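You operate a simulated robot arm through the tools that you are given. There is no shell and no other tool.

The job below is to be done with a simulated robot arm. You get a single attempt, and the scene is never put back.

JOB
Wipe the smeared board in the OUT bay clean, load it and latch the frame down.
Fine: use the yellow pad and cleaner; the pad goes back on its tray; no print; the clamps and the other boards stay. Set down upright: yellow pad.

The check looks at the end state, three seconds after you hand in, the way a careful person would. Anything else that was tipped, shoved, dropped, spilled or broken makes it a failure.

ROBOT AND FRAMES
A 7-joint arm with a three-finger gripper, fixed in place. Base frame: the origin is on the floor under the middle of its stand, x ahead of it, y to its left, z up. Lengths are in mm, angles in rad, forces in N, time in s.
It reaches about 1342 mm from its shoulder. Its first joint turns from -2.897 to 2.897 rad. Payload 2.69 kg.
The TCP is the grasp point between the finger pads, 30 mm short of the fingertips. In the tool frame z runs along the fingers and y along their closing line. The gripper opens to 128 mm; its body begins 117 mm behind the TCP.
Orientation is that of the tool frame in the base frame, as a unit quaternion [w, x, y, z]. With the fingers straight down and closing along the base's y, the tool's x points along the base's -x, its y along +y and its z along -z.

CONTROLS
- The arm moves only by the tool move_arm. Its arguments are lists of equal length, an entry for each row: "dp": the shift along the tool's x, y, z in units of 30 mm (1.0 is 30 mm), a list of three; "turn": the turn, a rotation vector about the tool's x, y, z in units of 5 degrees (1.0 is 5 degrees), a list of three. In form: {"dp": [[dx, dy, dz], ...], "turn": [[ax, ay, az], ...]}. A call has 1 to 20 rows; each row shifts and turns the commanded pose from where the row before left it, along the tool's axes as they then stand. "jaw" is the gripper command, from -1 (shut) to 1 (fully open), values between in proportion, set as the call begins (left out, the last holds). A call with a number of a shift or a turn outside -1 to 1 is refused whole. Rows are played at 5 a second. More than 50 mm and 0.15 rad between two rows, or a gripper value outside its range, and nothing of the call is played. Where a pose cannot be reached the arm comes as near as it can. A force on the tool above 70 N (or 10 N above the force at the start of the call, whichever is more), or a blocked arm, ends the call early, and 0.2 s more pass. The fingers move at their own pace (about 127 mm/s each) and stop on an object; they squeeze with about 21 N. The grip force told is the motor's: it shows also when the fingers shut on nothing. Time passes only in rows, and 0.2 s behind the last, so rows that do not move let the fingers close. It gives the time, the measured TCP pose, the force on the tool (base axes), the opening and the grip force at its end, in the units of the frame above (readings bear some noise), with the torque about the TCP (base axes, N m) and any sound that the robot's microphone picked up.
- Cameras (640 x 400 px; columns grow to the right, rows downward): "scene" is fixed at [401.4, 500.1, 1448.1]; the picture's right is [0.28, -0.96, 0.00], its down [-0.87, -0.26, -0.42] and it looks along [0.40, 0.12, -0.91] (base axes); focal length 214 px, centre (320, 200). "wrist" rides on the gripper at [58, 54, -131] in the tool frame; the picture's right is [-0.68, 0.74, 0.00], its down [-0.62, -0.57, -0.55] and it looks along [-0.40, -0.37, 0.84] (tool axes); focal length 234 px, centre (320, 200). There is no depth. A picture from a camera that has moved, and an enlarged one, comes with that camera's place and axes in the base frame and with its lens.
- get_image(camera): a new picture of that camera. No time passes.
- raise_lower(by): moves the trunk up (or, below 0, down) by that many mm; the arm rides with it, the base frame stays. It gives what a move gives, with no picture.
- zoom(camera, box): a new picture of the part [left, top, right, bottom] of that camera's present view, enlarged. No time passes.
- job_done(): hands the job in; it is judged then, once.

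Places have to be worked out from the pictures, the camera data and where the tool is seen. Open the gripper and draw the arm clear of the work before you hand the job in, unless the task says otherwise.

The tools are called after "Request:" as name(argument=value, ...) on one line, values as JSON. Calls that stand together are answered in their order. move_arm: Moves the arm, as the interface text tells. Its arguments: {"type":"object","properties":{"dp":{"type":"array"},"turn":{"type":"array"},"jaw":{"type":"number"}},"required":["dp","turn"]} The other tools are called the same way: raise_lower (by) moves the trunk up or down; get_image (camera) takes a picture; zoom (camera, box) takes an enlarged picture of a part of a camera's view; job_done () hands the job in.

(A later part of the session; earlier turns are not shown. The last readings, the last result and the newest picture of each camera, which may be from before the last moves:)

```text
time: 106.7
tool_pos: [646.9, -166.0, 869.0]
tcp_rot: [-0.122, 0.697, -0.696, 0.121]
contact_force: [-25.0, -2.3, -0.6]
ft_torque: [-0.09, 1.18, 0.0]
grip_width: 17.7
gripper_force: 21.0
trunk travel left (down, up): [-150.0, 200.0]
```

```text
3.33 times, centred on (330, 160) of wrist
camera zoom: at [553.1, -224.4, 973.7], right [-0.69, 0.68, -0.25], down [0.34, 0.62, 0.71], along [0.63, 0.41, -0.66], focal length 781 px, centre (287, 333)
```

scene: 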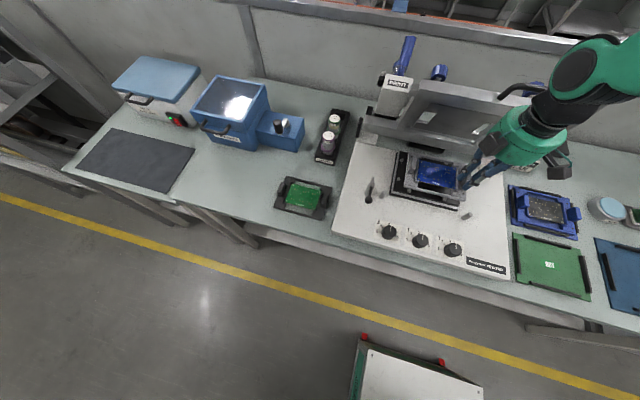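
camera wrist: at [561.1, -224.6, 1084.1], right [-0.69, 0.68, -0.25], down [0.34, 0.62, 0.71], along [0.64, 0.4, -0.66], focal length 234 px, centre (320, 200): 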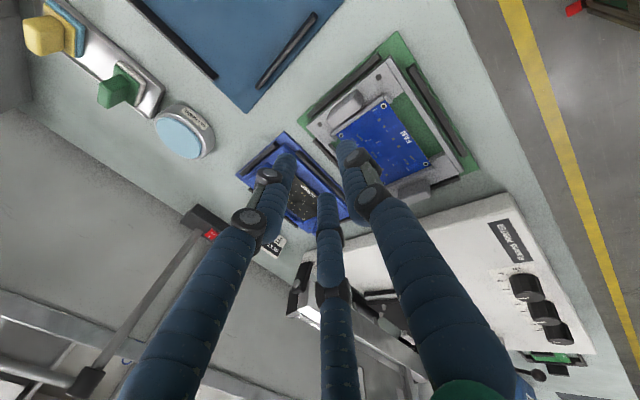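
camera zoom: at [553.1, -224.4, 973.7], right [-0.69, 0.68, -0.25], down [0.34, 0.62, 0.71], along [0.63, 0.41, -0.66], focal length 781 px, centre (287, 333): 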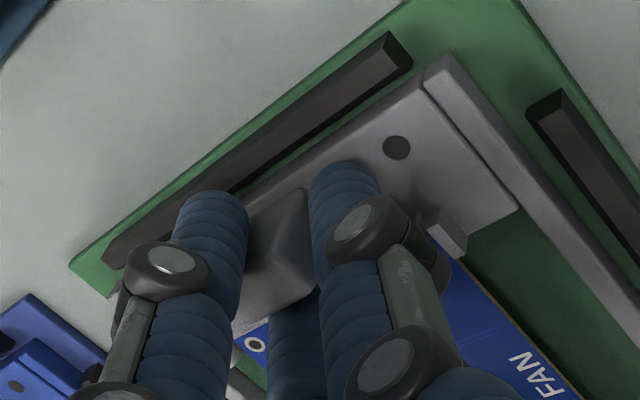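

Closed at 17.7 mm but there's −25 N in x: the thumb pushed the carrier against the back strip. I relieve by shifting ~2 mm in −x.

Request:
move_arm(dp=[[0, 0.047, -0.017], [0, 0, 0]], turn=[[0, 0, 0], [0, 0, 0]])

Request:
move_arm(dp=[[0, 0.03, -0.011], [0, 0, 0]], turn=[[0, 0, 0], [0, 0, 0]])

```text
time: 107.3
tool_pos: [646.6, -166.2, 870.6]
tcp_rot: [-0.123, 0.697, -0.696, 0.123]
contact_force: [-18.4, 0.1, -0.4]
ft_torque: [-0.13, 0.85, 0.18]
grip_width: 17.9
gripper_force: 21.3
trunk travel left (down, up): [-150.0, 200.0]
```

```text
time: 107.9
tool_pos: [646.7, -166.7, 870.5]
tcp_rot: [-0.124, 0.697, -0.695, 0.122]
contact_force: [-9.4, -0.4, -0.4]
ft_torque: [-0.07, 0.45, 0.1]
grip_width: 17.7
gripper_force: 21.3
trunk travel left (down, up): [-150.0, 200.0]
```

Request:
move_arm(dp=[[0, 0.035, -0.013], [0, 0, 0]], turn=[[0, 0, 0], [0, 0, 0]])

Request:
move_arm(dp=[[0, -0.046, -0.125], [0, 0, 0], [0, 0, 0]], turn=[[0, 0, 0], [0, 0, 0], [0, 0, 0]])

Request:
zoom(camera="scene", box=[510, 220, 620, 305])

Request:
zoom(camera="wrist", box=[260, 80, 460, 240])

```text
time: 108.5
tool_pos: [646.6, -165.6, 870.4]
tcp_rot: [-0.123, 0.697, -0.695, 0.124]
contact_force: [0.1, -0.9, -1.7]
ft_torque: [-0.08, 0.01, -0.03]
grip_width: 17.6
gripper_force: 20.9
trunk travel left (down, up): [-150.0, 200.0]
```

```text
time: 109.3
tool_pos: [645.5, -166.7, 874.5]
tcp_rot: [-0.123, 0.697, -0.696, 0.124]
contact_force: [0.5, 0.0, -0.4]
ft_torque: [-0.09, 0.01, -0.01]
grip_width: 17.6
gripper_force: 20.9
trunk travel left (down, up): [-150.0, 200.0]
```

```text
4.71 times, centred on (565, 262) of scene
camera zoom: at [401.4, 500.1, 1448.1], right [0.28, -0.96, 0.0], down [-0.87, -0.26, -0.42], along [0.4, 0.12, -0.91], focal length 1009 px, centre (-833, -94)
```

zoom: 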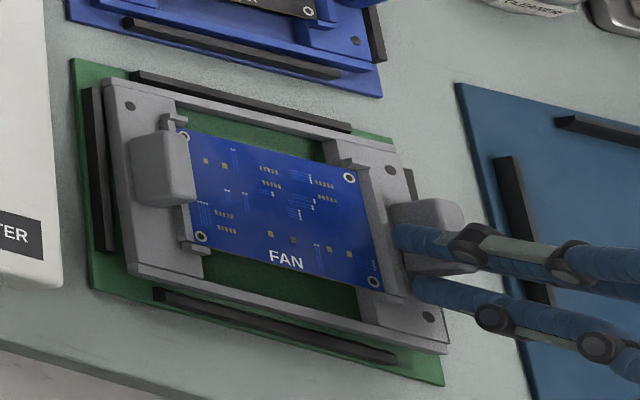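

```text
2.50 times, centred on (360, 160) of wrist
camera zoom: at [551.6, -224.6, 978.9], right [-0.69, 0.68, -0.25], down [0.34, 0.62, 0.71], along [0.63, 0.41, -0.66], focal length 585 px, centre (220, 300)
```

zoom: 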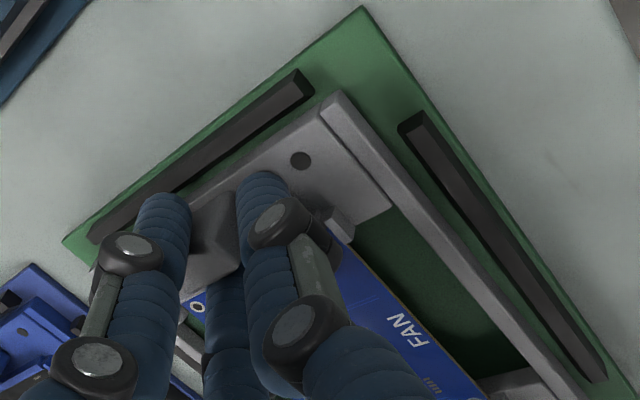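

It lifts with the weight shown (torque −0.09 Nm). I raise it well clear and then measure its yaw and level.

Request:
move_arm(dp=[[0, -0.1, -0.28], [0, -0.17, -0.47], [0, -0.23, -0.63], [0, -0.23, -0.63], [0, -0.23, -0.63], [0, -0.23, -0.63], [0, 0, 0], [0, 0, 0]], turn=[[0, 0, 0], [0, 0, 0], [0, 0, 0], [0, 0, 0], [0, 0, 0], [0, 0, 0], [0, 0, 0], [0, 0, 0]])

Request:
get_image(camera="wrist")

Request:
zoom(camera="wrist", box=[260, 100, 500, 290])

Request:
zoom(camera="scene", box=[510, 200, 640, 300])

```text
time: 111.1
tool_pos: [645.2, -166.1, 978.8]
tcp_rot: [-0.123, 0.697, -0.696, 0.123]
contact_force: [0.2, 0.2, -0.7]
ft_torque: [-0.05, 0.02, -0.03]
grip_width: 17.6
gripper_force: 20.9
trunk travel left (down, up): [-150.0, 200.0]
```

```text
taken
camera wrist: at [550.8, -224.0, 1082.8], right [-0.69, 0.68, -0.25], down [0.34, 0.62, 0.71], along [0.63, 0.41, -0.66], focal length 234 px, centre (320, 200)
```

wrist: 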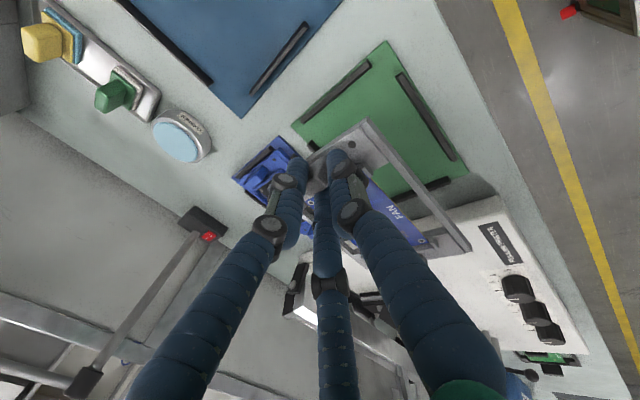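

```text
2.11 times, centred on (380, 195) of wrist
camera zoom: at [550.8, -224.0, 1082.8], right [-0.69, 0.68, -0.25], down [0.34, 0.62, 0.71], along [0.63, 0.41, -0.66], focal length 493 px, centre (194, 210)
```

zoom: 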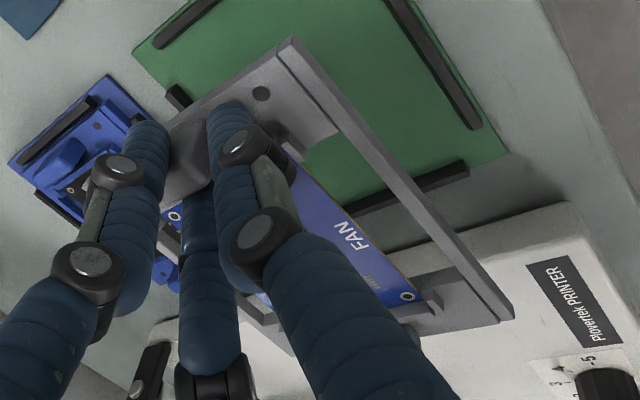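

```text
4.00 times, centred on (575, 250) of scene
camera zoom: at [401.4, 500.1, 1448.1], right [0.28, -0.96, 0.0], down [-0.87, -0.26, -0.42], along [0.4, 0.12, -0.91], focal length 858 px, centre (-700, 0)
```

zoom: 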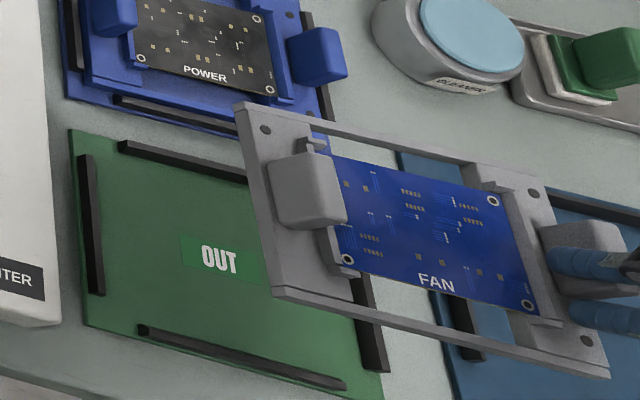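

Carrier is level and its yaw is within about a degree. I carry it to ~30 mm in front of the nest again, now with the leaning hand.

Request:
move_arm(dp=[[-0.4, -0.12, 0.044], [-0.7, -0.209, 0.076], [-0.7, -0.209, 0.076], [-0.7, -0.209, 0.076], [-0.7, -0.209, 0.076], [-0.7, -0.209, 0.076], [-0.7, -0.209, 0.076], [-0.7, -0.209, 0.076], [-0.7, -0.209, 0.076], [-0.7, -0.209, 0.076], [-0.7, -0.209, 0.076], [-0.7, -0.209, 0.076], [-0.7, -0.209, 0.076], [-0.7, -0.209, 0.076], [-0.7, -0.209, 0.076], [-0.7, -0.209, 0.076], [-0.7, -0.209, 0.076], [-0.7, -0.209, 0.076], [-0.2, -0.12, 0.044], [0, 0, 0]], turn=[[0, 0, 0], [0, 0, 0], [0, 0, 0], [0, 0, 0], [0, 0, 0], [0, 0, 0], [0, 0, 0], [0, 0, 0], [0, 0, 0], [0, 0, 0], [0, 0, 0], [0, 0, 0], [0, 0, 0], [0, 0, 0], [0, 0, 0], [0, 0, 0], [0, 0, 0], [0, 0, 0], [0, 0, 0], [0, 0, 0]])

Request:
get_image(camera="wrist")

Request:
zoom(camera="scene", box=[360, 40, 600, 220])

```text
time: 115.3
tool_pos: [766.4, 209.3, 979.1]
tcp_rot: [-0.123, 0.697, -0.695, 0.123]
contact_force: [-0.8, 0.4, -1.3]
ft_torque: [-0.1, 0.03, 0.01]
grip_width: 17.4
gripper_force: 21.2
trunk travel left (down, up): [-150.0, 200.0]
```

```text
taken
camera wrist: at [672.1, 150.5, 1083.1], right [-0.69, 0.68, -0.25], down [0.34, 0.62, 0.71], along [0.63, 0.41, -0.66], focal length 234 px, centre (320, 200)
```

wrist: 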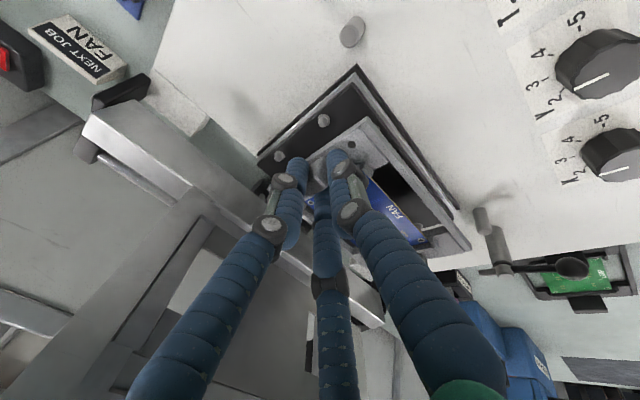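

```text
2.22 times, centred on (480, 130) of scene
camera zoom: at [401.4, 500.1, 1448.1], right [0.28, -0.96, 0.0], down [-0.87, -0.26, -0.42], along [0.4, 0.12, -0.91], focal length 477 px, centre (-36, 356)
```

zoom: 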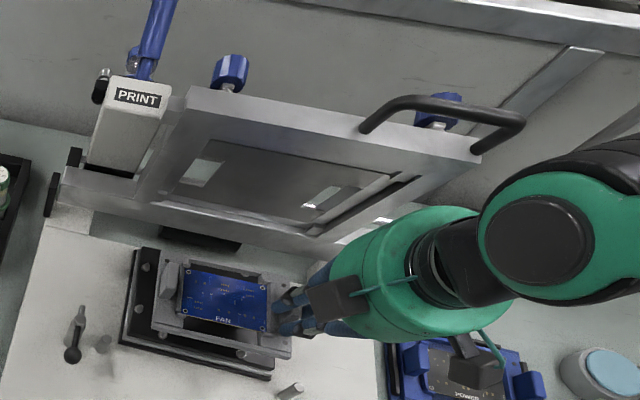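

The leaning hand is far from the handle now. I move in over the nest at z≈965 and check alignment.

Request:
move_arm(dp=[[0.01, -0.25, 0.257], [0.01, -0.25, 0.257], [0.01, -0.25, 0.257], [0, 0, 0]], turn=[[0, 0, 0], [0, 0, 0], [0, 0, 0], [0, 0, 0]])

Request:
zoom(camera="wrist", box=[240, 60, 480, 260])

Request:
zoom(camera="scene", box=[380, 130, 480, 220])

```text
time: 116.3
tool_pos: [795.4, 208.8, 965.2]
tcp_rot: [-0.124, 0.697, -0.696, 0.123]
contact_force: [1.0, -0.5, -0.9]
ft_torque: [-0.11, 0.04, -0.01]
grip_width: 17.3
gripper_force: 21.3
trunk travel left (down, up): [-150.0, 200.0]
```

```text
2.00 times, centred on (360, 160) of wrist
camera zoom: at [701.9, 149.7, 1069.2], right [-0.69, 0.68, -0.25], down [0.34, 0.62, 0.71], along [0.63, 0.41, -0.66], focal length 468 px, centre (240, 280)
```

zoom: 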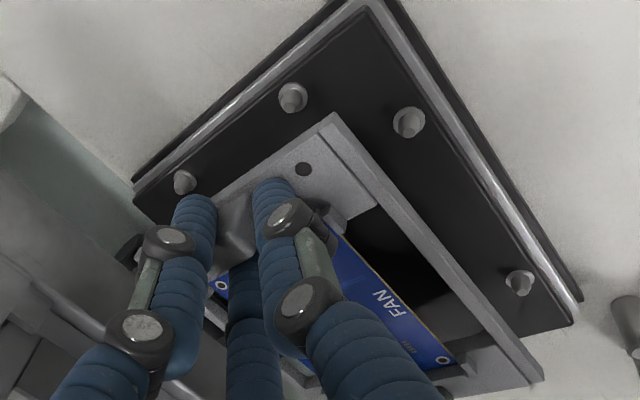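

```text
4.44 times, centred on (430, 175) of scene
camera zoom: at [401.4, 500.1, 1448.1], right [0.28, -0.96, 0.0], down [-0.87, -0.26, -0.42], along [0.4, 0.12, -0.91], focal length 953 px, centre (-169, 311)
```

zoom: 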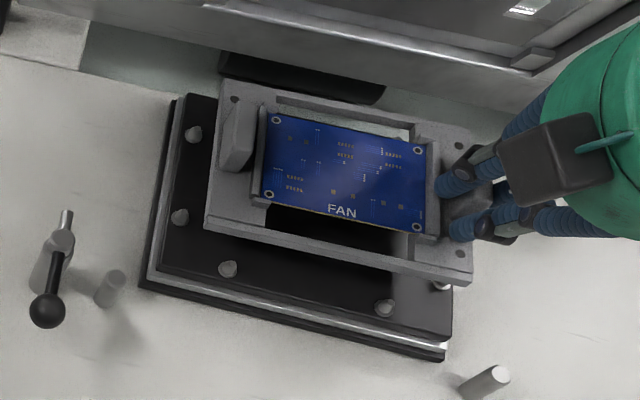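

I need an accurate yaw comparison between carrier and nest; zooming both cameras.

Request:
zoom(camera="wrist", box=[380, 80, 540, 220])

Request:
zoom(camera="wrist", box=[300, 60, 460, 180])

Request:
zoom(camera="scene", box=[395, 140, 465, 200])

```text
2.86 times, centred on (460, 150) of wrist
camera zoom: at [701.9, 149.7, 1069.2], right [-0.69, 0.68, -0.25], down [0.34, 0.62, 0.71], along [0.63, 0.41, -0.66], focal length 669 px, centre (-80, 343)
```

zoom: 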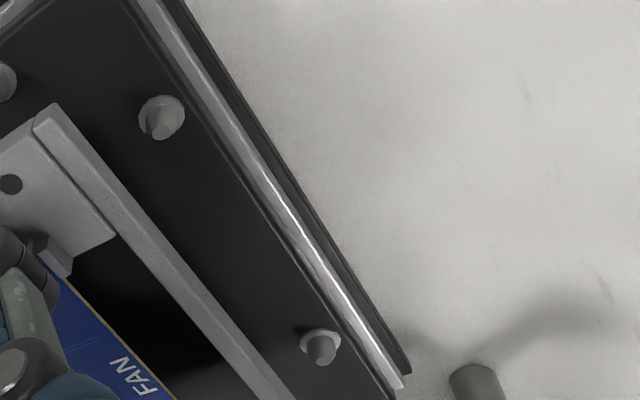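

```text
3.33 times, centred on (380, 120) of wrist
camera zoom: at [701.9, 149.7, 1069.2], right [-0.69, 0.68, -0.25], down [0.34, 0.62, 0.71], along [0.63, 0.41, -0.66], focal length 781 px, centre (120, 467)
```

zoom: 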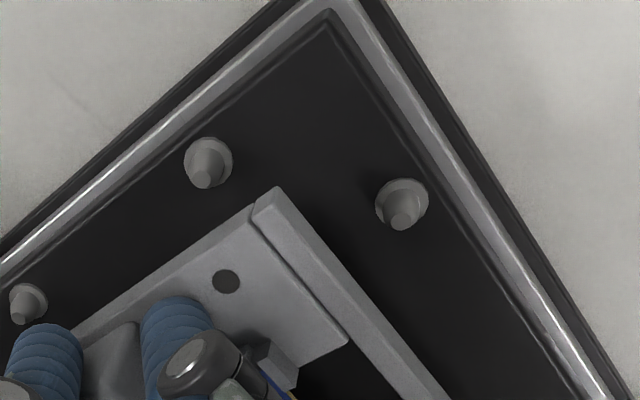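

```text
6.67 times, centred on (430, 170) of scene
camera zoom: at [401.4, 500.1, 1448.1], right [0.28, -0.96, 0.0], down [-0.87, -0.26, -0.42], along [0.4, 0.12, -0.91], focal length 1430 px, centre (-413, 400)
```

zoom: 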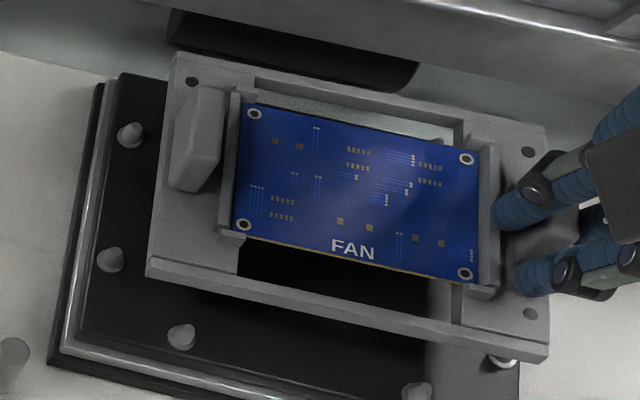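

Both cameras show the carrier yawed about +1.2° relative to the nest. I correct that yaw, shift by about (−1,+2) mm and lower to just above the pin tops (z≈945).

Request:
move_arm(dp=[[0, 0, 0], [-0.03, 0.13, 0.308], [-0.03, 0.13, 0.308], [0, 0, 0]], turn=[[0, 0.082, 0.2256], [0, 0, 0], [0, 0, 0], [0, 0, 0]])

Request:
zoom(camera="wrist", box=[240, 60, 480, 260])

Request:
zoom(camera="wrist", box=[300, 60, 460, 180])

Request:
zoom(camera="scene", box=[390, 145, 470, 210])

```text
time: 117.3
tool_pos: [795.6, 210.1, 945.4]
tcp_rot: [0.123, -0.689, 0.703, -0.124]
contact_force: [0.1, 0.7, -1.2]
ft_torque: [-0.05, -0.01, -0.02]
grip_width: 17.6
gripper_force: 21.0
trunk travel left (down, up): [-150.0, 200.0]
```

```text
2.00 times, centred on (360, 160) of wrist
camera zoom: at [699.7, 153.4, 1049.1], right [-0.68, 0.69, -0.25], down [0.36, 0.61, 0.71], along [0.64, 0.39, -0.66], focal length 468 px, centre (240, 280)
```

zoom: 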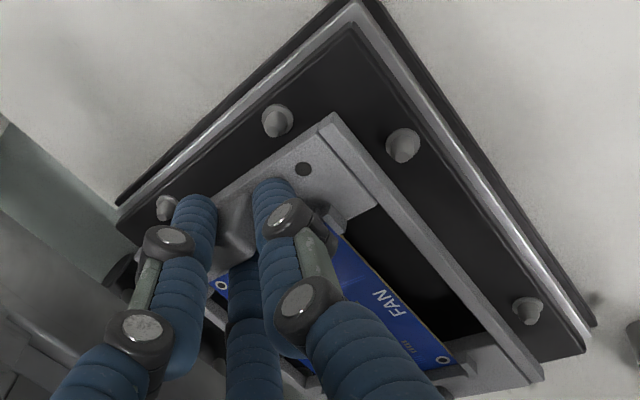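

```text
3.33 times, centred on (380, 120) of wrist
camera zoom: at [699.7, 153.4, 1049.1], right [-0.68, 0.69, -0.25], down [0.36, 0.61, 0.71], along [0.64, 0.39, -0.66], focal length 781 px, centre (120, 467)
```

zoom: 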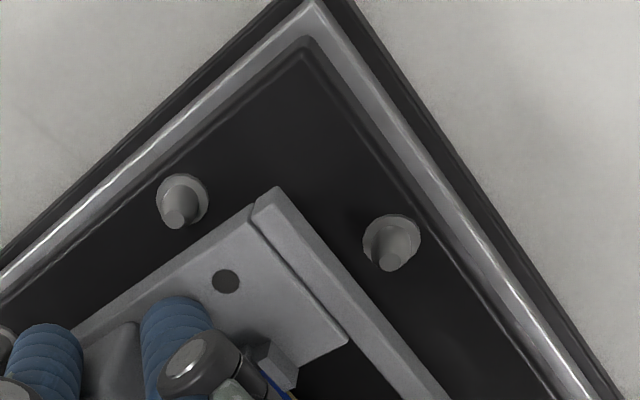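

```text
6.15 times, centred on (430, 178) of scene
camera zoom: at [401.4, 500.1, 1448.1], right [0.28, -0.96, 0.0], down [-0.87, -0.26, -0.42], along [0.4, 0.12, -0.91], focal length 1320 px, centre (-357, 338)
```

zoom: 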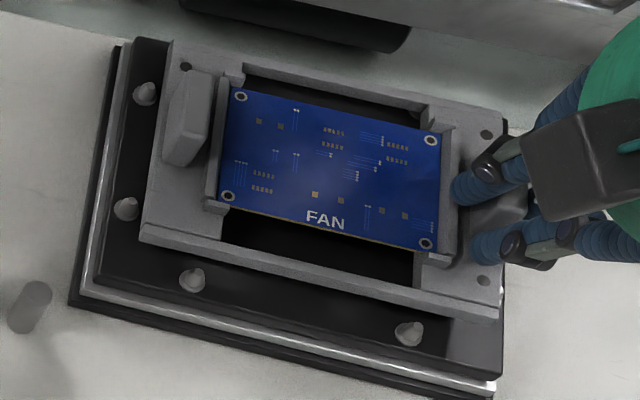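

Yaw is now near zero by the board holes. I zoom on the left edge and front pins to judge the remaining offsets.

Request:
zoom(camera="scene", box=[393, 150, 428, 200])

Request:
zoom(camera="scene", box=[405, 180, 465, 215])

Request:
zoom(camera="wrist", box=[280, 90, 380, 160])

```text
8.00 times, centred on (410, 175) of scene
camera zoom: at [401.4, 500.1, 1448.1], right [0.28, -0.96, 0.0], down [-0.87, -0.26, -0.42], along [0.4, 0.12, -0.91], focal length 1716 px, centre (-404, 400)
```

zoom: 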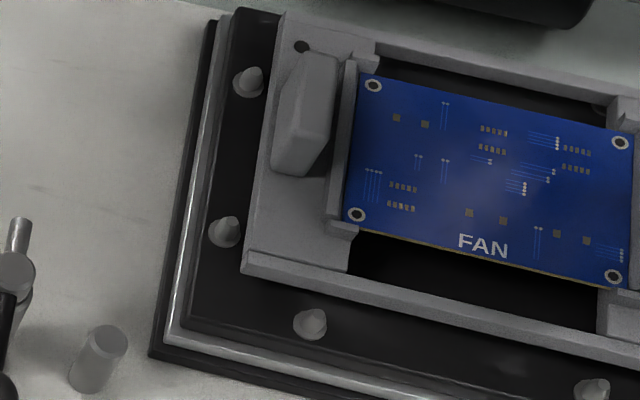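

```text
10.67 times, centred on (435, 198) of scene
camera zoom: at [401.4, 500.1, 1448.1], right [0.28, -0.96, 0.0], down [-0.87, -0.26, -0.42], along [0.4, 0.12, -0.91], focal length 2288 px, centre (-907, 227)
```

zoom: 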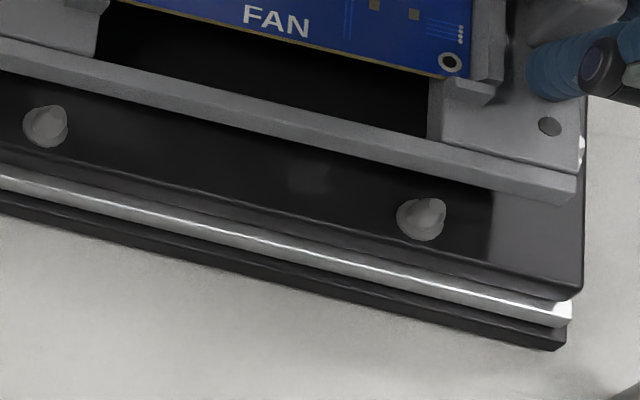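

```text
5.71 times, centred on (330, 125) of wrist
camera zoom: at [699.7, 153.4, 1049.1], right [-0.68, 0.69, -0.25], down [0.36, 0.61, 0.71], along [0.64, 0.39, -0.66], focal length 1338 px, centre (263, 629)
```

zoom: 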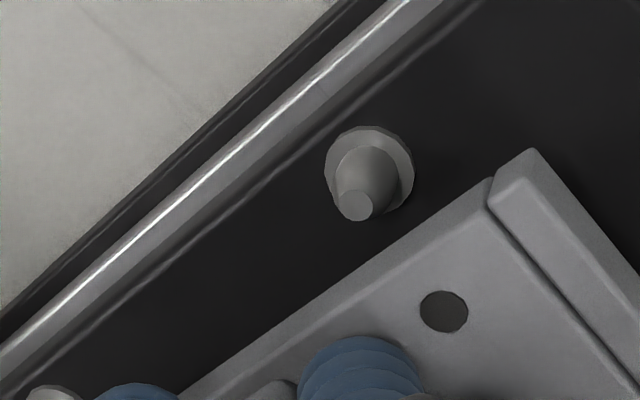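

Estimates disagree by a few mm, but the pins are tapered (±3–4 mm capture). I shift +1 mm in y and lower in small steps, watching forces.

Request:
move_arm(dp=[[-0.033, 0.023, 0.063], [0, 0, 0]], turn=[[0, 0, 0], [0, 0, 0]])

Request:
move_arm(dp=[[0, 0.023, 0.063], [0, 0, 0]], turn=[[0, 0, 0], [0, 0, 0]])

Request:
zoom(camera="scene", box=[390, 145, 470, 210])

Request:
zoom(camera="wrist", box=[280, 90, 420, 190])

```text
time: 117.9
tool_pos: [794.5, 211.3, 941.6]
tcp_rot: [0.121, -0.689, 0.703, -0.124]
contact_force: [0.0, 0.4, -1.4]
ft_torque: [-0.08, 0.0, -0.01]
grip_width: 17.4
gripper_force: 21.1
trunk travel left (down, up): [-150.0, 200.0]
```

```text
time: 118.5
tool_pos: [794.6, 211.8, 940.5]
tcp_rot: [0.122, -0.689, 0.703, -0.124]
contact_force: [0.9, 0.3, -0.3]
ft_torque: [-0.09, 0.0, 0.0]
grip_width: 17.3
gripper_force: 21.1
trunk travel left (down, up): [-150.0, 200.0]
```

```text
6.15 times, centred on (430, 178) of scene
camera zoom: at [401.4, 500.1, 1448.1], right [0.28, -0.96, 0.0], down [-0.87, -0.26, -0.42], along [0.4, 0.12, -0.91], focal length 1320 px, centre (-357, 338)
```

zoom: 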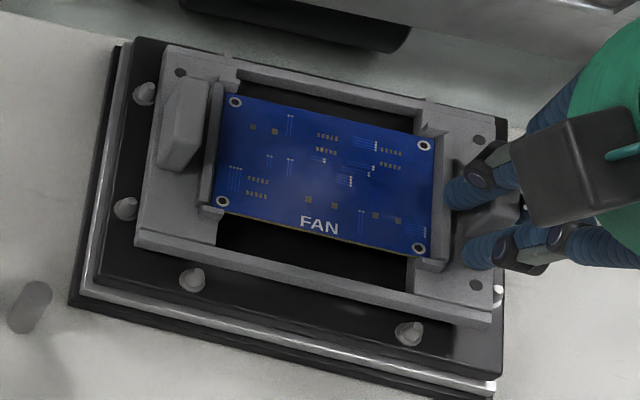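

```text
4.00 times, centred on (350, 140) of wrist
camera zoom: at [699.3, 154.3, 1044.9], right [-0.68, 0.69, -0.25], down [0.36, 0.61, 0.71], along [0.64, 0.39, -0.66], focal length 937 px, centre (200, 440)
```

zoom: 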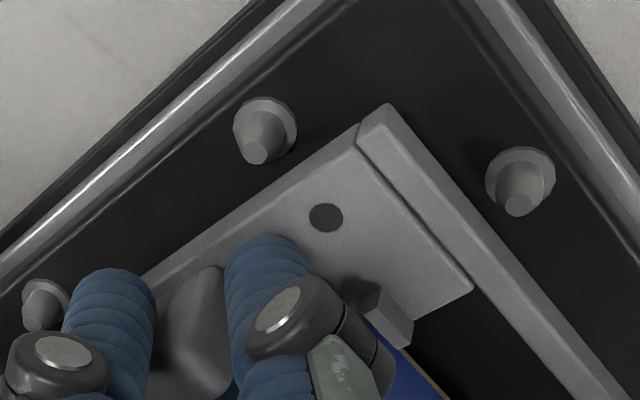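

No contact yet at z=940.5. I keep lowering in 2 mm steps.

Request:
move_arm(dp=[[0, 0.023, 0.063], [0, 0, 0]], turn=[[0, 0, 0], [0, 0, 0]])

Request:
move_arm(dp=[[0, 0.023, 0.063], [0, 0, 0]], turn=[[0, 0, 0], [0, 0, 0]])

Request:
zoom(camera="scene", box=[390, 145, 470, 210])

Request:
zoom(camera="wrist", box=[280, 90, 420, 190])

```text
time: 119.1
tool_pos: [795.1, 210.0, 938.7]
tcp_rot: [0.121, -0.69, 0.703, -0.123]
contact_force: [0.8, 0.6, -0.6]
ft_torque: [-0.08, 0.03, 0.04]
grip_width: 17.3
gripper_force: 20.6
trunk travel left (down, up): [-150.0, 200.0]
```

```text
time: 119.7
tool_pos: [793.7, 211.7, 936.8]
tcp_rot: [0.121, -0.69, 0.703, -0.124]
contact_force: [-0.4, -0.1, -1.8]
ft_torque: [-0.07, 0.04, -0.01]
grip_width: 17.3
gripper_force: 21.3
trunk travel left (down, up): [-150.0, 200.0]
```

```text
6.15 times, centred on (430, 178) of scene
camera zoom: at [401.4, 500.1, 1448.1], right [0.28, -0.96, 0.0], down [-0.87, -0.26, -0.42], along [0.4, 0.12, -0.91], focal length 1320 px, centre (-357, 338)
```

zoom: 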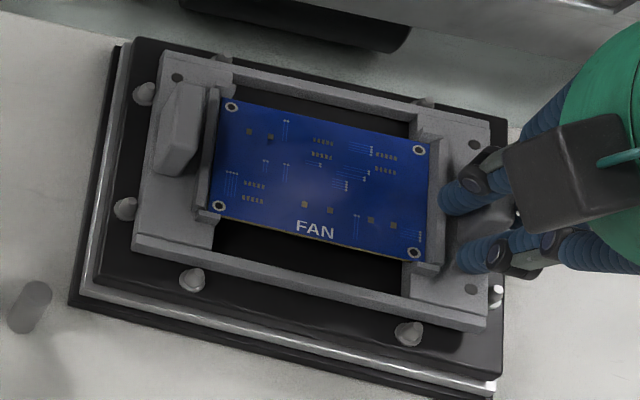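

```text
4.00 times, centred on (350, 140) of wrist
camera zoom: at [699.2, 154.4, 1040.8], right [-0.68, 0.69, -0.25], down [0.36, 0.61, 0.71], along [0.64, 0.39, -0.66], focal length 937 px, centre (200, 440)
```

zoom: 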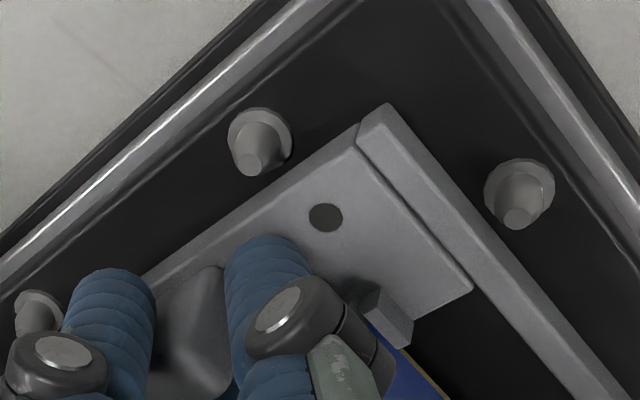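

Re-triangulating, the pin flanges sit at z≈883 and tips ≈893, so the carrier is already going down between the pins without touching. I continue lowering gently to the seat.

Request:
move_arm(dp=[[0, 0.017, 0.047], [0, 0, 0]], turn=[[0, 0, 0], [0, 0, 0]])

Request:
move_arm(dp=[[0, 0.017, 0.047], [0, 0, 0]], turn=[[0, 0, 0], [0, 0, 0]])

Request:
zoom(camera="scene", box=[390, 145, 470, 210])

Request:
zoom(camera="wrist", box=[280, 90, 420, 190])

```text
time: 120.3
tool_pos: [794.8, 210.9, 935.9]
tcp_rot: [0.123, -0.689, 0.703, -0.124]
contact_force: [-0.7, -2.4, -0.6]
ft_torque: [0.03, -0.09, -0.04]
grip_width: 17.4
gripper_force: 21.0
trunk travel left (down, up): [-150.0, 200.0]
```

```text
time: 120.9
tool_pos: [794.3, 211.9, 935.0]
tcp_rot: [0.123, -0.689, 0.704, -0.124]
contact_force: [0.2, -4.1, 5.7]
ft_torque: [-0.02, -0.41, 0.0]
grip_width: 17.2
gripper_force: 21.0
trunk travel left (down, up): [-150.0, 200.0]
```

```text
6.15 times, centred on (430, 178) of scene
camera zoom: at [401.4, 500.1, 1448.1], right [0.28, -0.96, 0.0], down [-0.87, -0.26, -0.42], along [0.4, 0.12, -0.91], focal length 1320 px, centre (-357, 338)
```

zoom: 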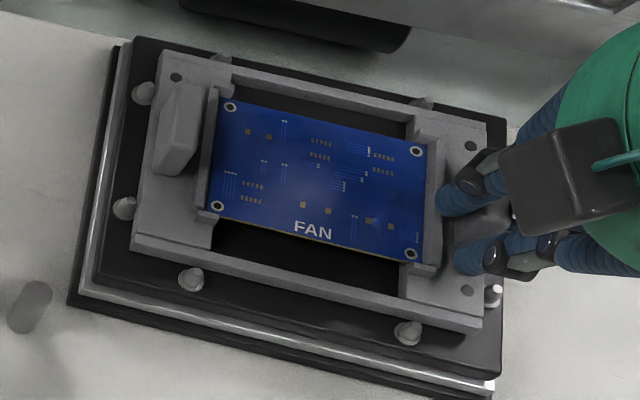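

```text
4.00 times, centred on (350, 140) of wrist
camera zoom: at [699.3, 154.6, 1038.5], right [-0.68, 0.69, -0.25], down [0.35, 0.61, 0.71], along [0.64, 0.39, -0.66], focal length 937 px, centre (200, 440)
```

zoom: 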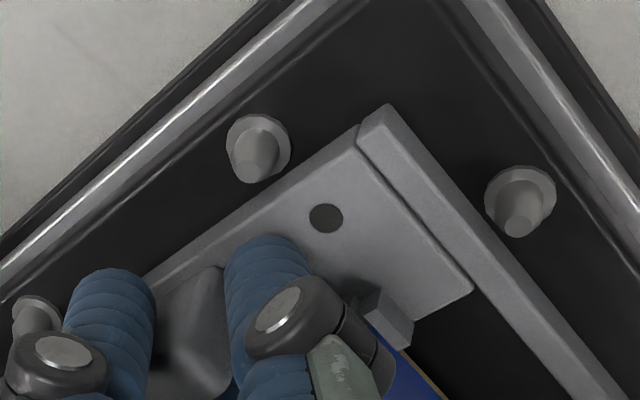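

Light contact with −y and back-side reaction: the carrier seems too far back (+x) and slightly left. I zoom the scene view to quantify before correcting.

Request:
zoom(camera="scene", box=[400, 155, 425, 195])

Request:
zoom(camera="scene", box=[400, 180, 465, 210])

Request:
zoom(camera="scene", box=[405, 145, 470, 180])

```text
10.00 times, centred on (412, 175) of scene
camera zoom: at [401.4, 500.1, 1448.1], right [0.28, -0.96, 0.0], down [-0.87, -0.26, -0.42], along [0.4, 0.12, -0.91], focal length 2145 px, centre (-605, 450)
```

zoom: 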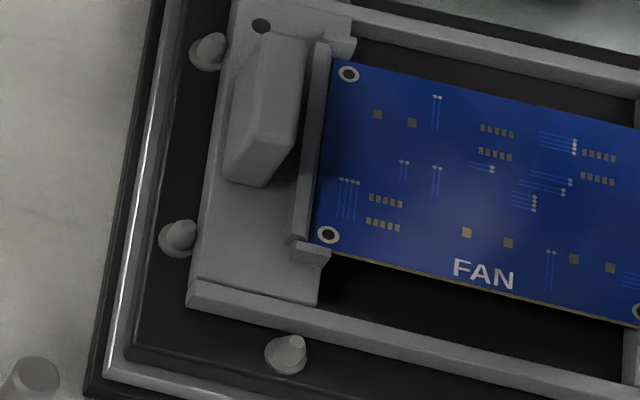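

```text
9.85 times, centred on (432, 195) of scene
camera zoom: at [401.4, 500.1, 1448.1], right [0.28, -0.96, 0.0], down [-0.87, -0.26, -0.42], along [0.4, 0.12, -0.91], focal length 2112 px, centre (-788, 249)
```

zoom: 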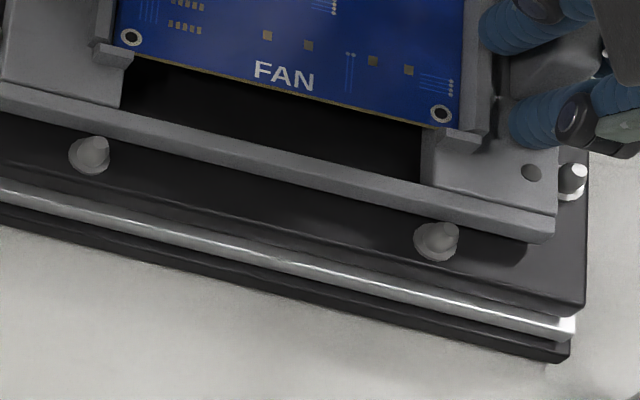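

```text
9.85 times, centred on (438, 162) of scene
camera zoom: at [401.4, 500.1, 1448.1], right [0.28, -0.96, 0.0], down [-0.87, -0.26, -0.42], along [0.4, 0.12, -0.91], focal length 2112 px, centre (-837, 569)
```

zoom: 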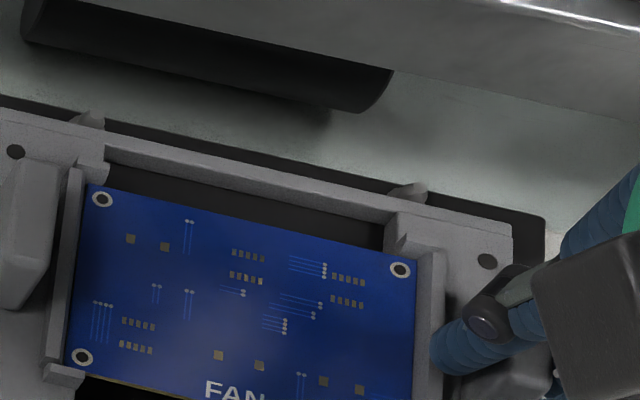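

We're essentially at seat height; left-side pins push the carrier toward −y. I shift ~1.5 mm in −y to relieve it and check the forces.

Request:
move_arm(dp=[[0.05, 0, 0], [0, 0, 0]], turn=[[0, 0, 0], [0, 0, 0]])

Request:
move_arm(dp=[[0.03, 0.025, -0.005], [0, 0, 0]], turn=[[0, 0, 0], [0, 0, 0]])

```text
time: 121.5
tool_pos: [793.6, 209.8, 935.9]
tcp_rot: [0.122, -0.69, 0.703, -0.125]
contact_force: [-0.7, 1.3, 6.7]
ft_torque: [0.09, -0.63, 0.11]
grip_width: 17.5
gripper_force: 20.9
trunk travel left (down, up): [-150.0, 200.0]
```

```text
time: 122.1
tool_pos: [793.2, 208.9, 934.1]
tcp_rot: [0.123, -0.69, 0.703, -0.125]
contact_force: [1.7, 1.5, 7.8]
ft_torque: [0.12, -0.73, 0.1]
grip_width: 17.1
gripper_force: 21.1
trunk travel left (down, up): [-150.0, 200.0]
```

The vertical reaction sits near the back-right pin (≈(873,224)), so the carrier's back edge is riding on it. I shift ~2.5 mm in −x.

Request:
move_arm(dp=[[0, 0.04, -0.0145], [0, 0, 0]], turn=[[0, 0, 0], [0, 0, 0]])

Request:
move_arm(dp=[[0, 0.04, -0.0145], [0, 0, 0]], turn=[[0, 0, 0], [0, 0, 0]])

Request:
zoom(camera="scene", box=[400, 145, 465, 210])

```text
time: 122.7
tool_pos: [792.7, 209.0, 934.2]
tcp_rot: [0.123, -0.69, 0.702, -0.124]
contact_force: [3.6, 0.1, 6.6]
ft_torque: [0.06, -0.76, 0.02]
grip_width: 17.4
gripper_force: 20.9
trunk travel left (down, up): [-150.0, 200.0]
```

```text
time: 123.3
tool_pos: [790.9, 208.6, 933.1]
tcp_rot: [0.123, -0.69, 0.702, -0.124]
contact_force: [5.1, 1.4, 5.9]
ft_torque: [0.07, -0.57, 0.01]
grip_width: 17.6
gripper_force: 21.0
trunk travel left (down, up): [-150.0, 200.0]
```

```text
6.15 times, centred on (432, 178) of scene
camera zoom: at [401.4, 500.1, 1448.1], right [0.28, -0.96, 0.0], down [-0.87, -0.26, -0.42], along [0.4, 0.12, -0.91], focal length 1320 px, centre (-372, 338)
```

zoom: 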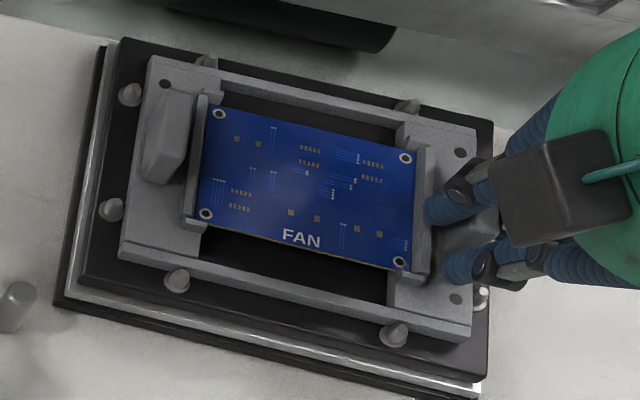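

Reaction is now well centred under the carrier, consistent with it sitting flat on the nest. I ease off the downward load by ~0.7 mm and check.

Request:
move_arm(dp=[[0, -0.012, -0.018], [0, 0, 0]], turn=[[0, 0, 0], [0, 0, 0]])

Request:
zoom(camera="wrist", box=[260, 80, 460, 240])

Request:
zoom(camera="scene", box=[395, 150, 435, 195])

```text
time: 123.9
tool_pos: [790.3, 209.3, 933.3]
tcp_rot: [0.122, -0.69, 0.703, -0.124]
contact_force: [4.0, 0.8, 2.1]
ft_torque: [0.05, -0.37, -0.05]
grip_width: 17.2
gripper_force: 20.9
trunk travel left (down, up): [-150.0, 200.0]
```

```text
2.50 times, centred on (360, 160) of wrist
camera zoom: at [695.8, 151.9, 1037.7], right [-0.68, 0.69, -0.25], down [0.36, 0.61, 0.71], along [0.64, 0.39, -0.66], focal length 585 px, centre (220, 300)
```

zoom: 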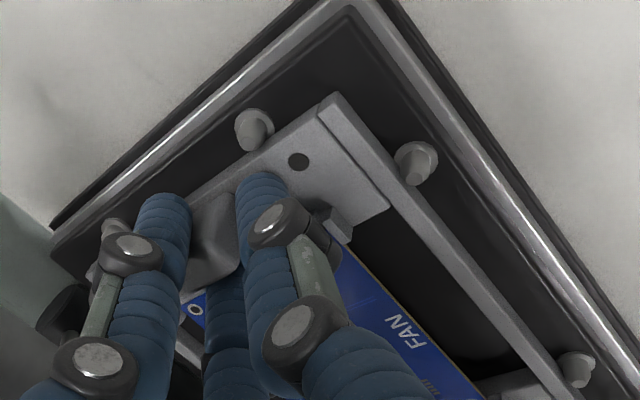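

```text
8.89 times, centred on (415, 172) of scene
camera zoom: at [401.4, 500.1, 1448.1], right [0.28, -0.96, 0.0], down [-0.87, -0.26, -0.42], along [0.4, 0.12, -0.91], focal length 1906 px, centre (-524, 444)
```

zoom: 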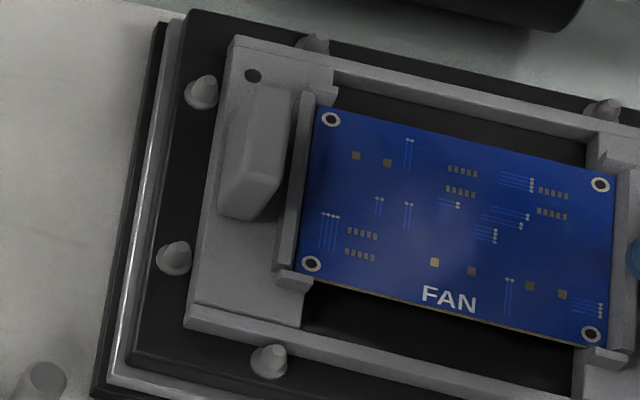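

The carrier edges now sit just inside the pins on all sides. I relieve the small +x reaction (0.8 mm) and then release.

Request:
move_arm(dp=[[0, -0.025, 0.009], [0, 0, 0]], turn=[[0, 0, 0], [0, 0, 0]])

Request:
move_arm(dp=[[0, -0.015, 0.006], [0, 0, 0]], turn=[[0, 0, 0], [0, 0, 0]])

```text
time: 124.5
tool_pos: [791.8, 208.5, 932.9]
tcp_rot: [0.121, -0.69, 0.702, -0.123]
contact_force: [0.6, 1.1, 0.5]
ft_torque: [0.03, -0.13, 0.06]
grip_width: 17.2
gripper_force: 20.9
trunk travel left (down, up): [-150.0, 200.0]
```

```text
time: 125.1
tool_pos: [791.3, 208.9, 933.7]
tcp_rot: [0.122, -0.69, 0.702, -0.124]
contact_force: [0.4, 1.1, -1.0]
ft_torque: [-0.03, 0.05, -0.02]
grip_width: 17.3
gripper_force: 21.3
trunk travel left (down, up): [-150.0, 200.0]
```

Request:
move_arm(dp=[[0, 0.009, 0.025], [0, 0, 0]], turn=[[0, 0, 0], [0, 0, 0]])

Request:
move_arm(dp=[[0, 0.009, 0.025], [0, 0, 0]], turn=[[0, 0, 0], [0, 0, 0]])

```text
time: 125.7
tool_pos: [791.3, 209.0, 933.7]
tcp_rot: [0.122, -0.69, 0.703, -0.124]
contact_force: [-0.4, 0.1, 0.9]
ft_torque: [0.04, -0.1, -0.01]
grip_width: 17.2
gripper_force: 20.7
trunk travel left (down, up): [-150.0, 200.0]
```

```text
time: 126.3
tool_pos: [792.2, 208.4, 933.1]
tcp_rot: [0.122, -0.69, 0.703, -0.124]
contact_force: [-1.6, -0.5, 6.1]
ft_torque: [0.02, -0.58, 0.02]
grip_width: 17.1
gripper_force: 20.8
trunk travel left (down, up): [-150.0, 200.0]
```

The remaining contact is at the back edge – the carrier is slightly pitched in the grip and its back edge touches the plate first. I release it now (open to 36 mm) to let it settle flat, then inspect.

Request:
move_arm(dp=[[0, -0.005, -0.015], [0, 0, 0]], turn=[[0, 0, 0], [0, 0, 0]])

Request:
move_arm(dp=[[0, 0, 0], [0, 0, 0], [0, 0, 0]], turn=[[0, 0, 0], [0, 0, 0], [0, 0, 0]], jaw=-0.5)

Request:
zoom(camera="scene", box=[395, 145, 475, 210])

Request:
zoom(camera="wrist", box=[260, 80, 460, 240])

```text
time: 126.9
tool_pos: [792.3, 210.1, 932.3]
tcp_rot: [0.122, -0.69, 0.702, -0.124]
contact_force: [0.9, 0.5, 7.4]
ft_torque: [0.04, -0.59, -0.01]
grip_width: 17.3
gripper_force: 20.8
trunk travel left (down, up): [-150.0, 200.0]
```

```text
time: 127.7
tool_pos: [790.6, 208.9, 932.5]
tcp_rot: [0.123, -0.69, 0.703, -0.124]
contact_force: [-2.7, 0.6, 5.4]
ft_torque: [-0.01, 0.14, 0.0]
grip_width: 33.2
gripper_force: 0.0
trunk travel left (down, up): [-150.0, 200.0]
```

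```text
6.15 times, centred on (435, 178) of scene
camera zoom: at [401.4, 500.1, 1448.1], right [0.28, -0.96, 0.0], down [-0.87, -0.26, -0.42], along [0.4, 0.12, -0.91], focal length 1320 px, centre (-388, 338)
```

zoom: 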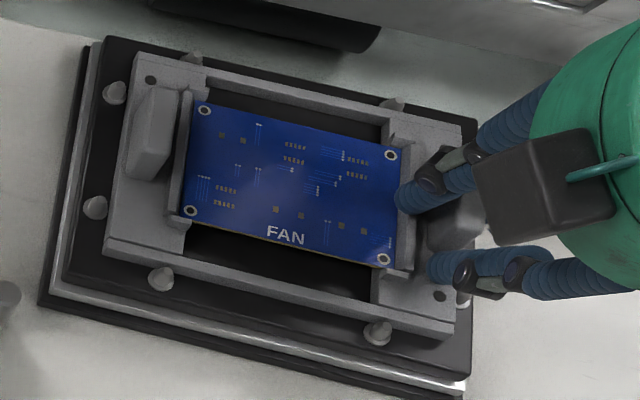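

```text
2.50 times, centred on (360, 160) of wrist
camera zoom: at [696.8, 151.9, 1036.8], right [-0.68, 0.69, -0.25], down [0.35, 0.61, 0.71], along [0.64, 0.39, -0.66], focal length 585 px, centre (220, 300)
```

zoom: 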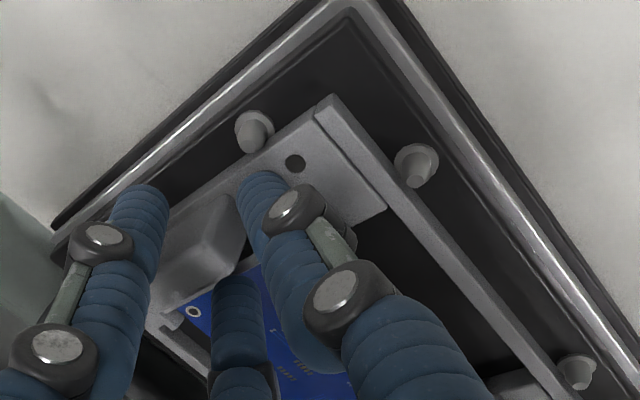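

Released; the thumb tip rests lightly on the plate, so I withdraw along the finger axis and inspect the seating.

Request:
move_arm(dp=[[0, 0, -0.2], [0, 0, -0.5], [0, 0, -0.8], [0, 0, -1], [0, 0, -1]], turn=[[0, 0, 0], [0, 0, 0], [0, 0, 0], [0, 0, 0], [0, 0, 0]])

Request:
zoom(camera="scene", box=[390, 140, 475, 215])

Request:
zoom(camera="wrist", box=[220, 40, 480, 240])

```text
time: 128.9
tool_pos: [755.3, 210.1, 1031.1]
tcp_rot: [0.121, -0.69, 0.703, -0.125]
contact_force: [0.0, 0.9, 0.7]
ft_torque: [0.01, -0.01, 0.01]
grip_width: 32.2
gripper_force: 0.0
trunk travel left (down, up): [-150.0, 200.0]
```

```text
5.33 times, centred on (432, 178) of scene
camera zoom: at [401.4, 500.1, 1448.1], right [0.28, -0.96, 0.0], down [-0.87, -0.26, -0.42], along [0.4, 0.12, -0.91], focal length 1144 px, centre (-280, 320)
```

zoom: 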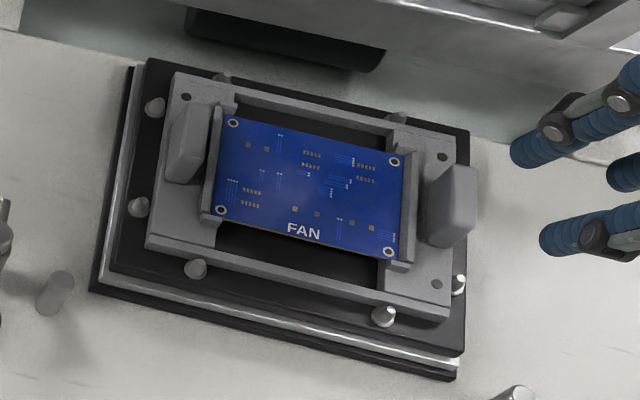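

```text
2.00 times, centred on (350, 140) of wrist
camera zoom: at [660.9, 152.6, 1135.4], right [-0.68, 0.69, -0.25], down [0.36, 0.61, 0.71], along [0.64, 0.39, -0.66], focal length 468 px, centre (260, 320)
```

zoom: 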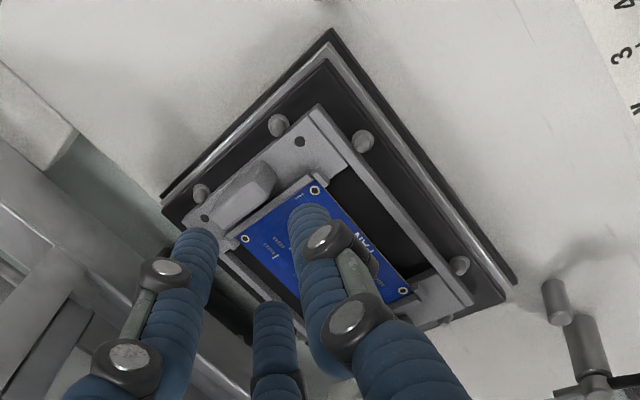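

All eight pins show around the carrier. I zoom closely to verify it's flat and fully down.

Request:
zoom(camera="scene", box=[395, 150, 430, 205])

Request:
zoom(camera="scene", box=[435, 155, 475, 205])

Request:
zoom(camera="wrist", box=[290, 60, 430, 180])

Request:
zoom(camera="wrist", box=[380, 120, 500, 220])

```text
7.27 times, centred on (412, 178) of scene
camera zoom: at [401.4, 500.1, 1448.1], right [0.28, -0.96, 0.0], down [-0.87, -0.26, -0.42], along [0.4, 0.12, -0.91], focal length 1560 px, centre (-353, 364)
```

zoom: 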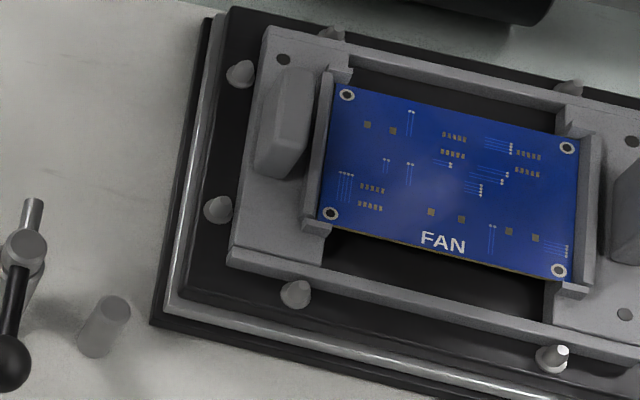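

```text
8.00 times, centred on (455, 180) of scene
camera zoom: at [401.4, 500.1, 1448.1], right [0.28, -0.96, 0.0], down [-0.87, -0.26, -0.42], along [0.4, 0.12, -0.91], focal length 1716 px, centre (-760, 360)
```

zoom: 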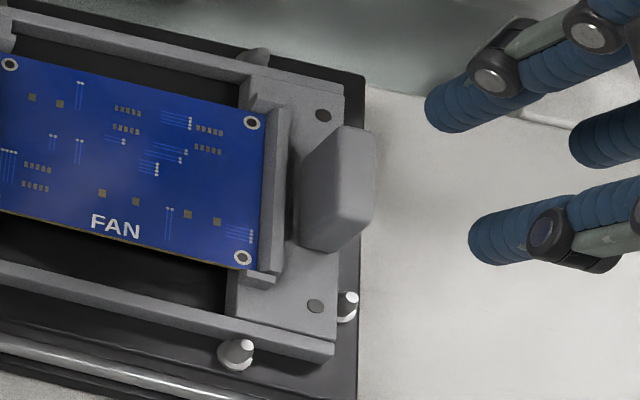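

```text
3.33 times, centred on (360, 120) of wrist
camera zoom: at [660.9, 152.6, 1135.4], right [-0.68, 0.69, -0.25], down [0.36, 0.61, 0.71], along [0.64, 0.39, -0.66], focal length 781 px, centre (187, 467)
```

zoom: 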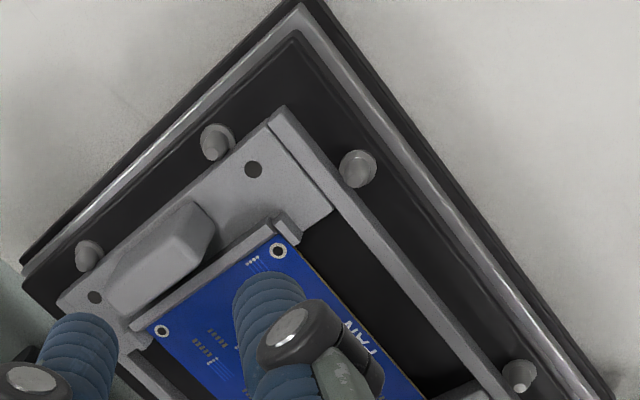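

```text
4.00 times, centred on (440, 170) of wrist
camera zoom: at [660.9, 152.6, 1135.4], right [-0.68, 0.69, -0.25], down [0.36, 0.61, 0.71], along [0.64, 0.39, -0.66], focal length 937 px, centre (-160, 320)
```

zoom: 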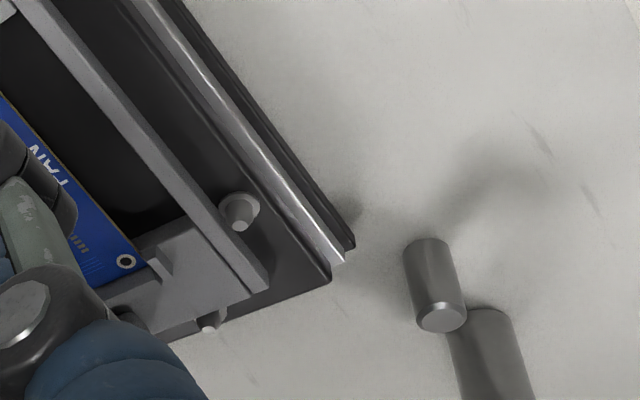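

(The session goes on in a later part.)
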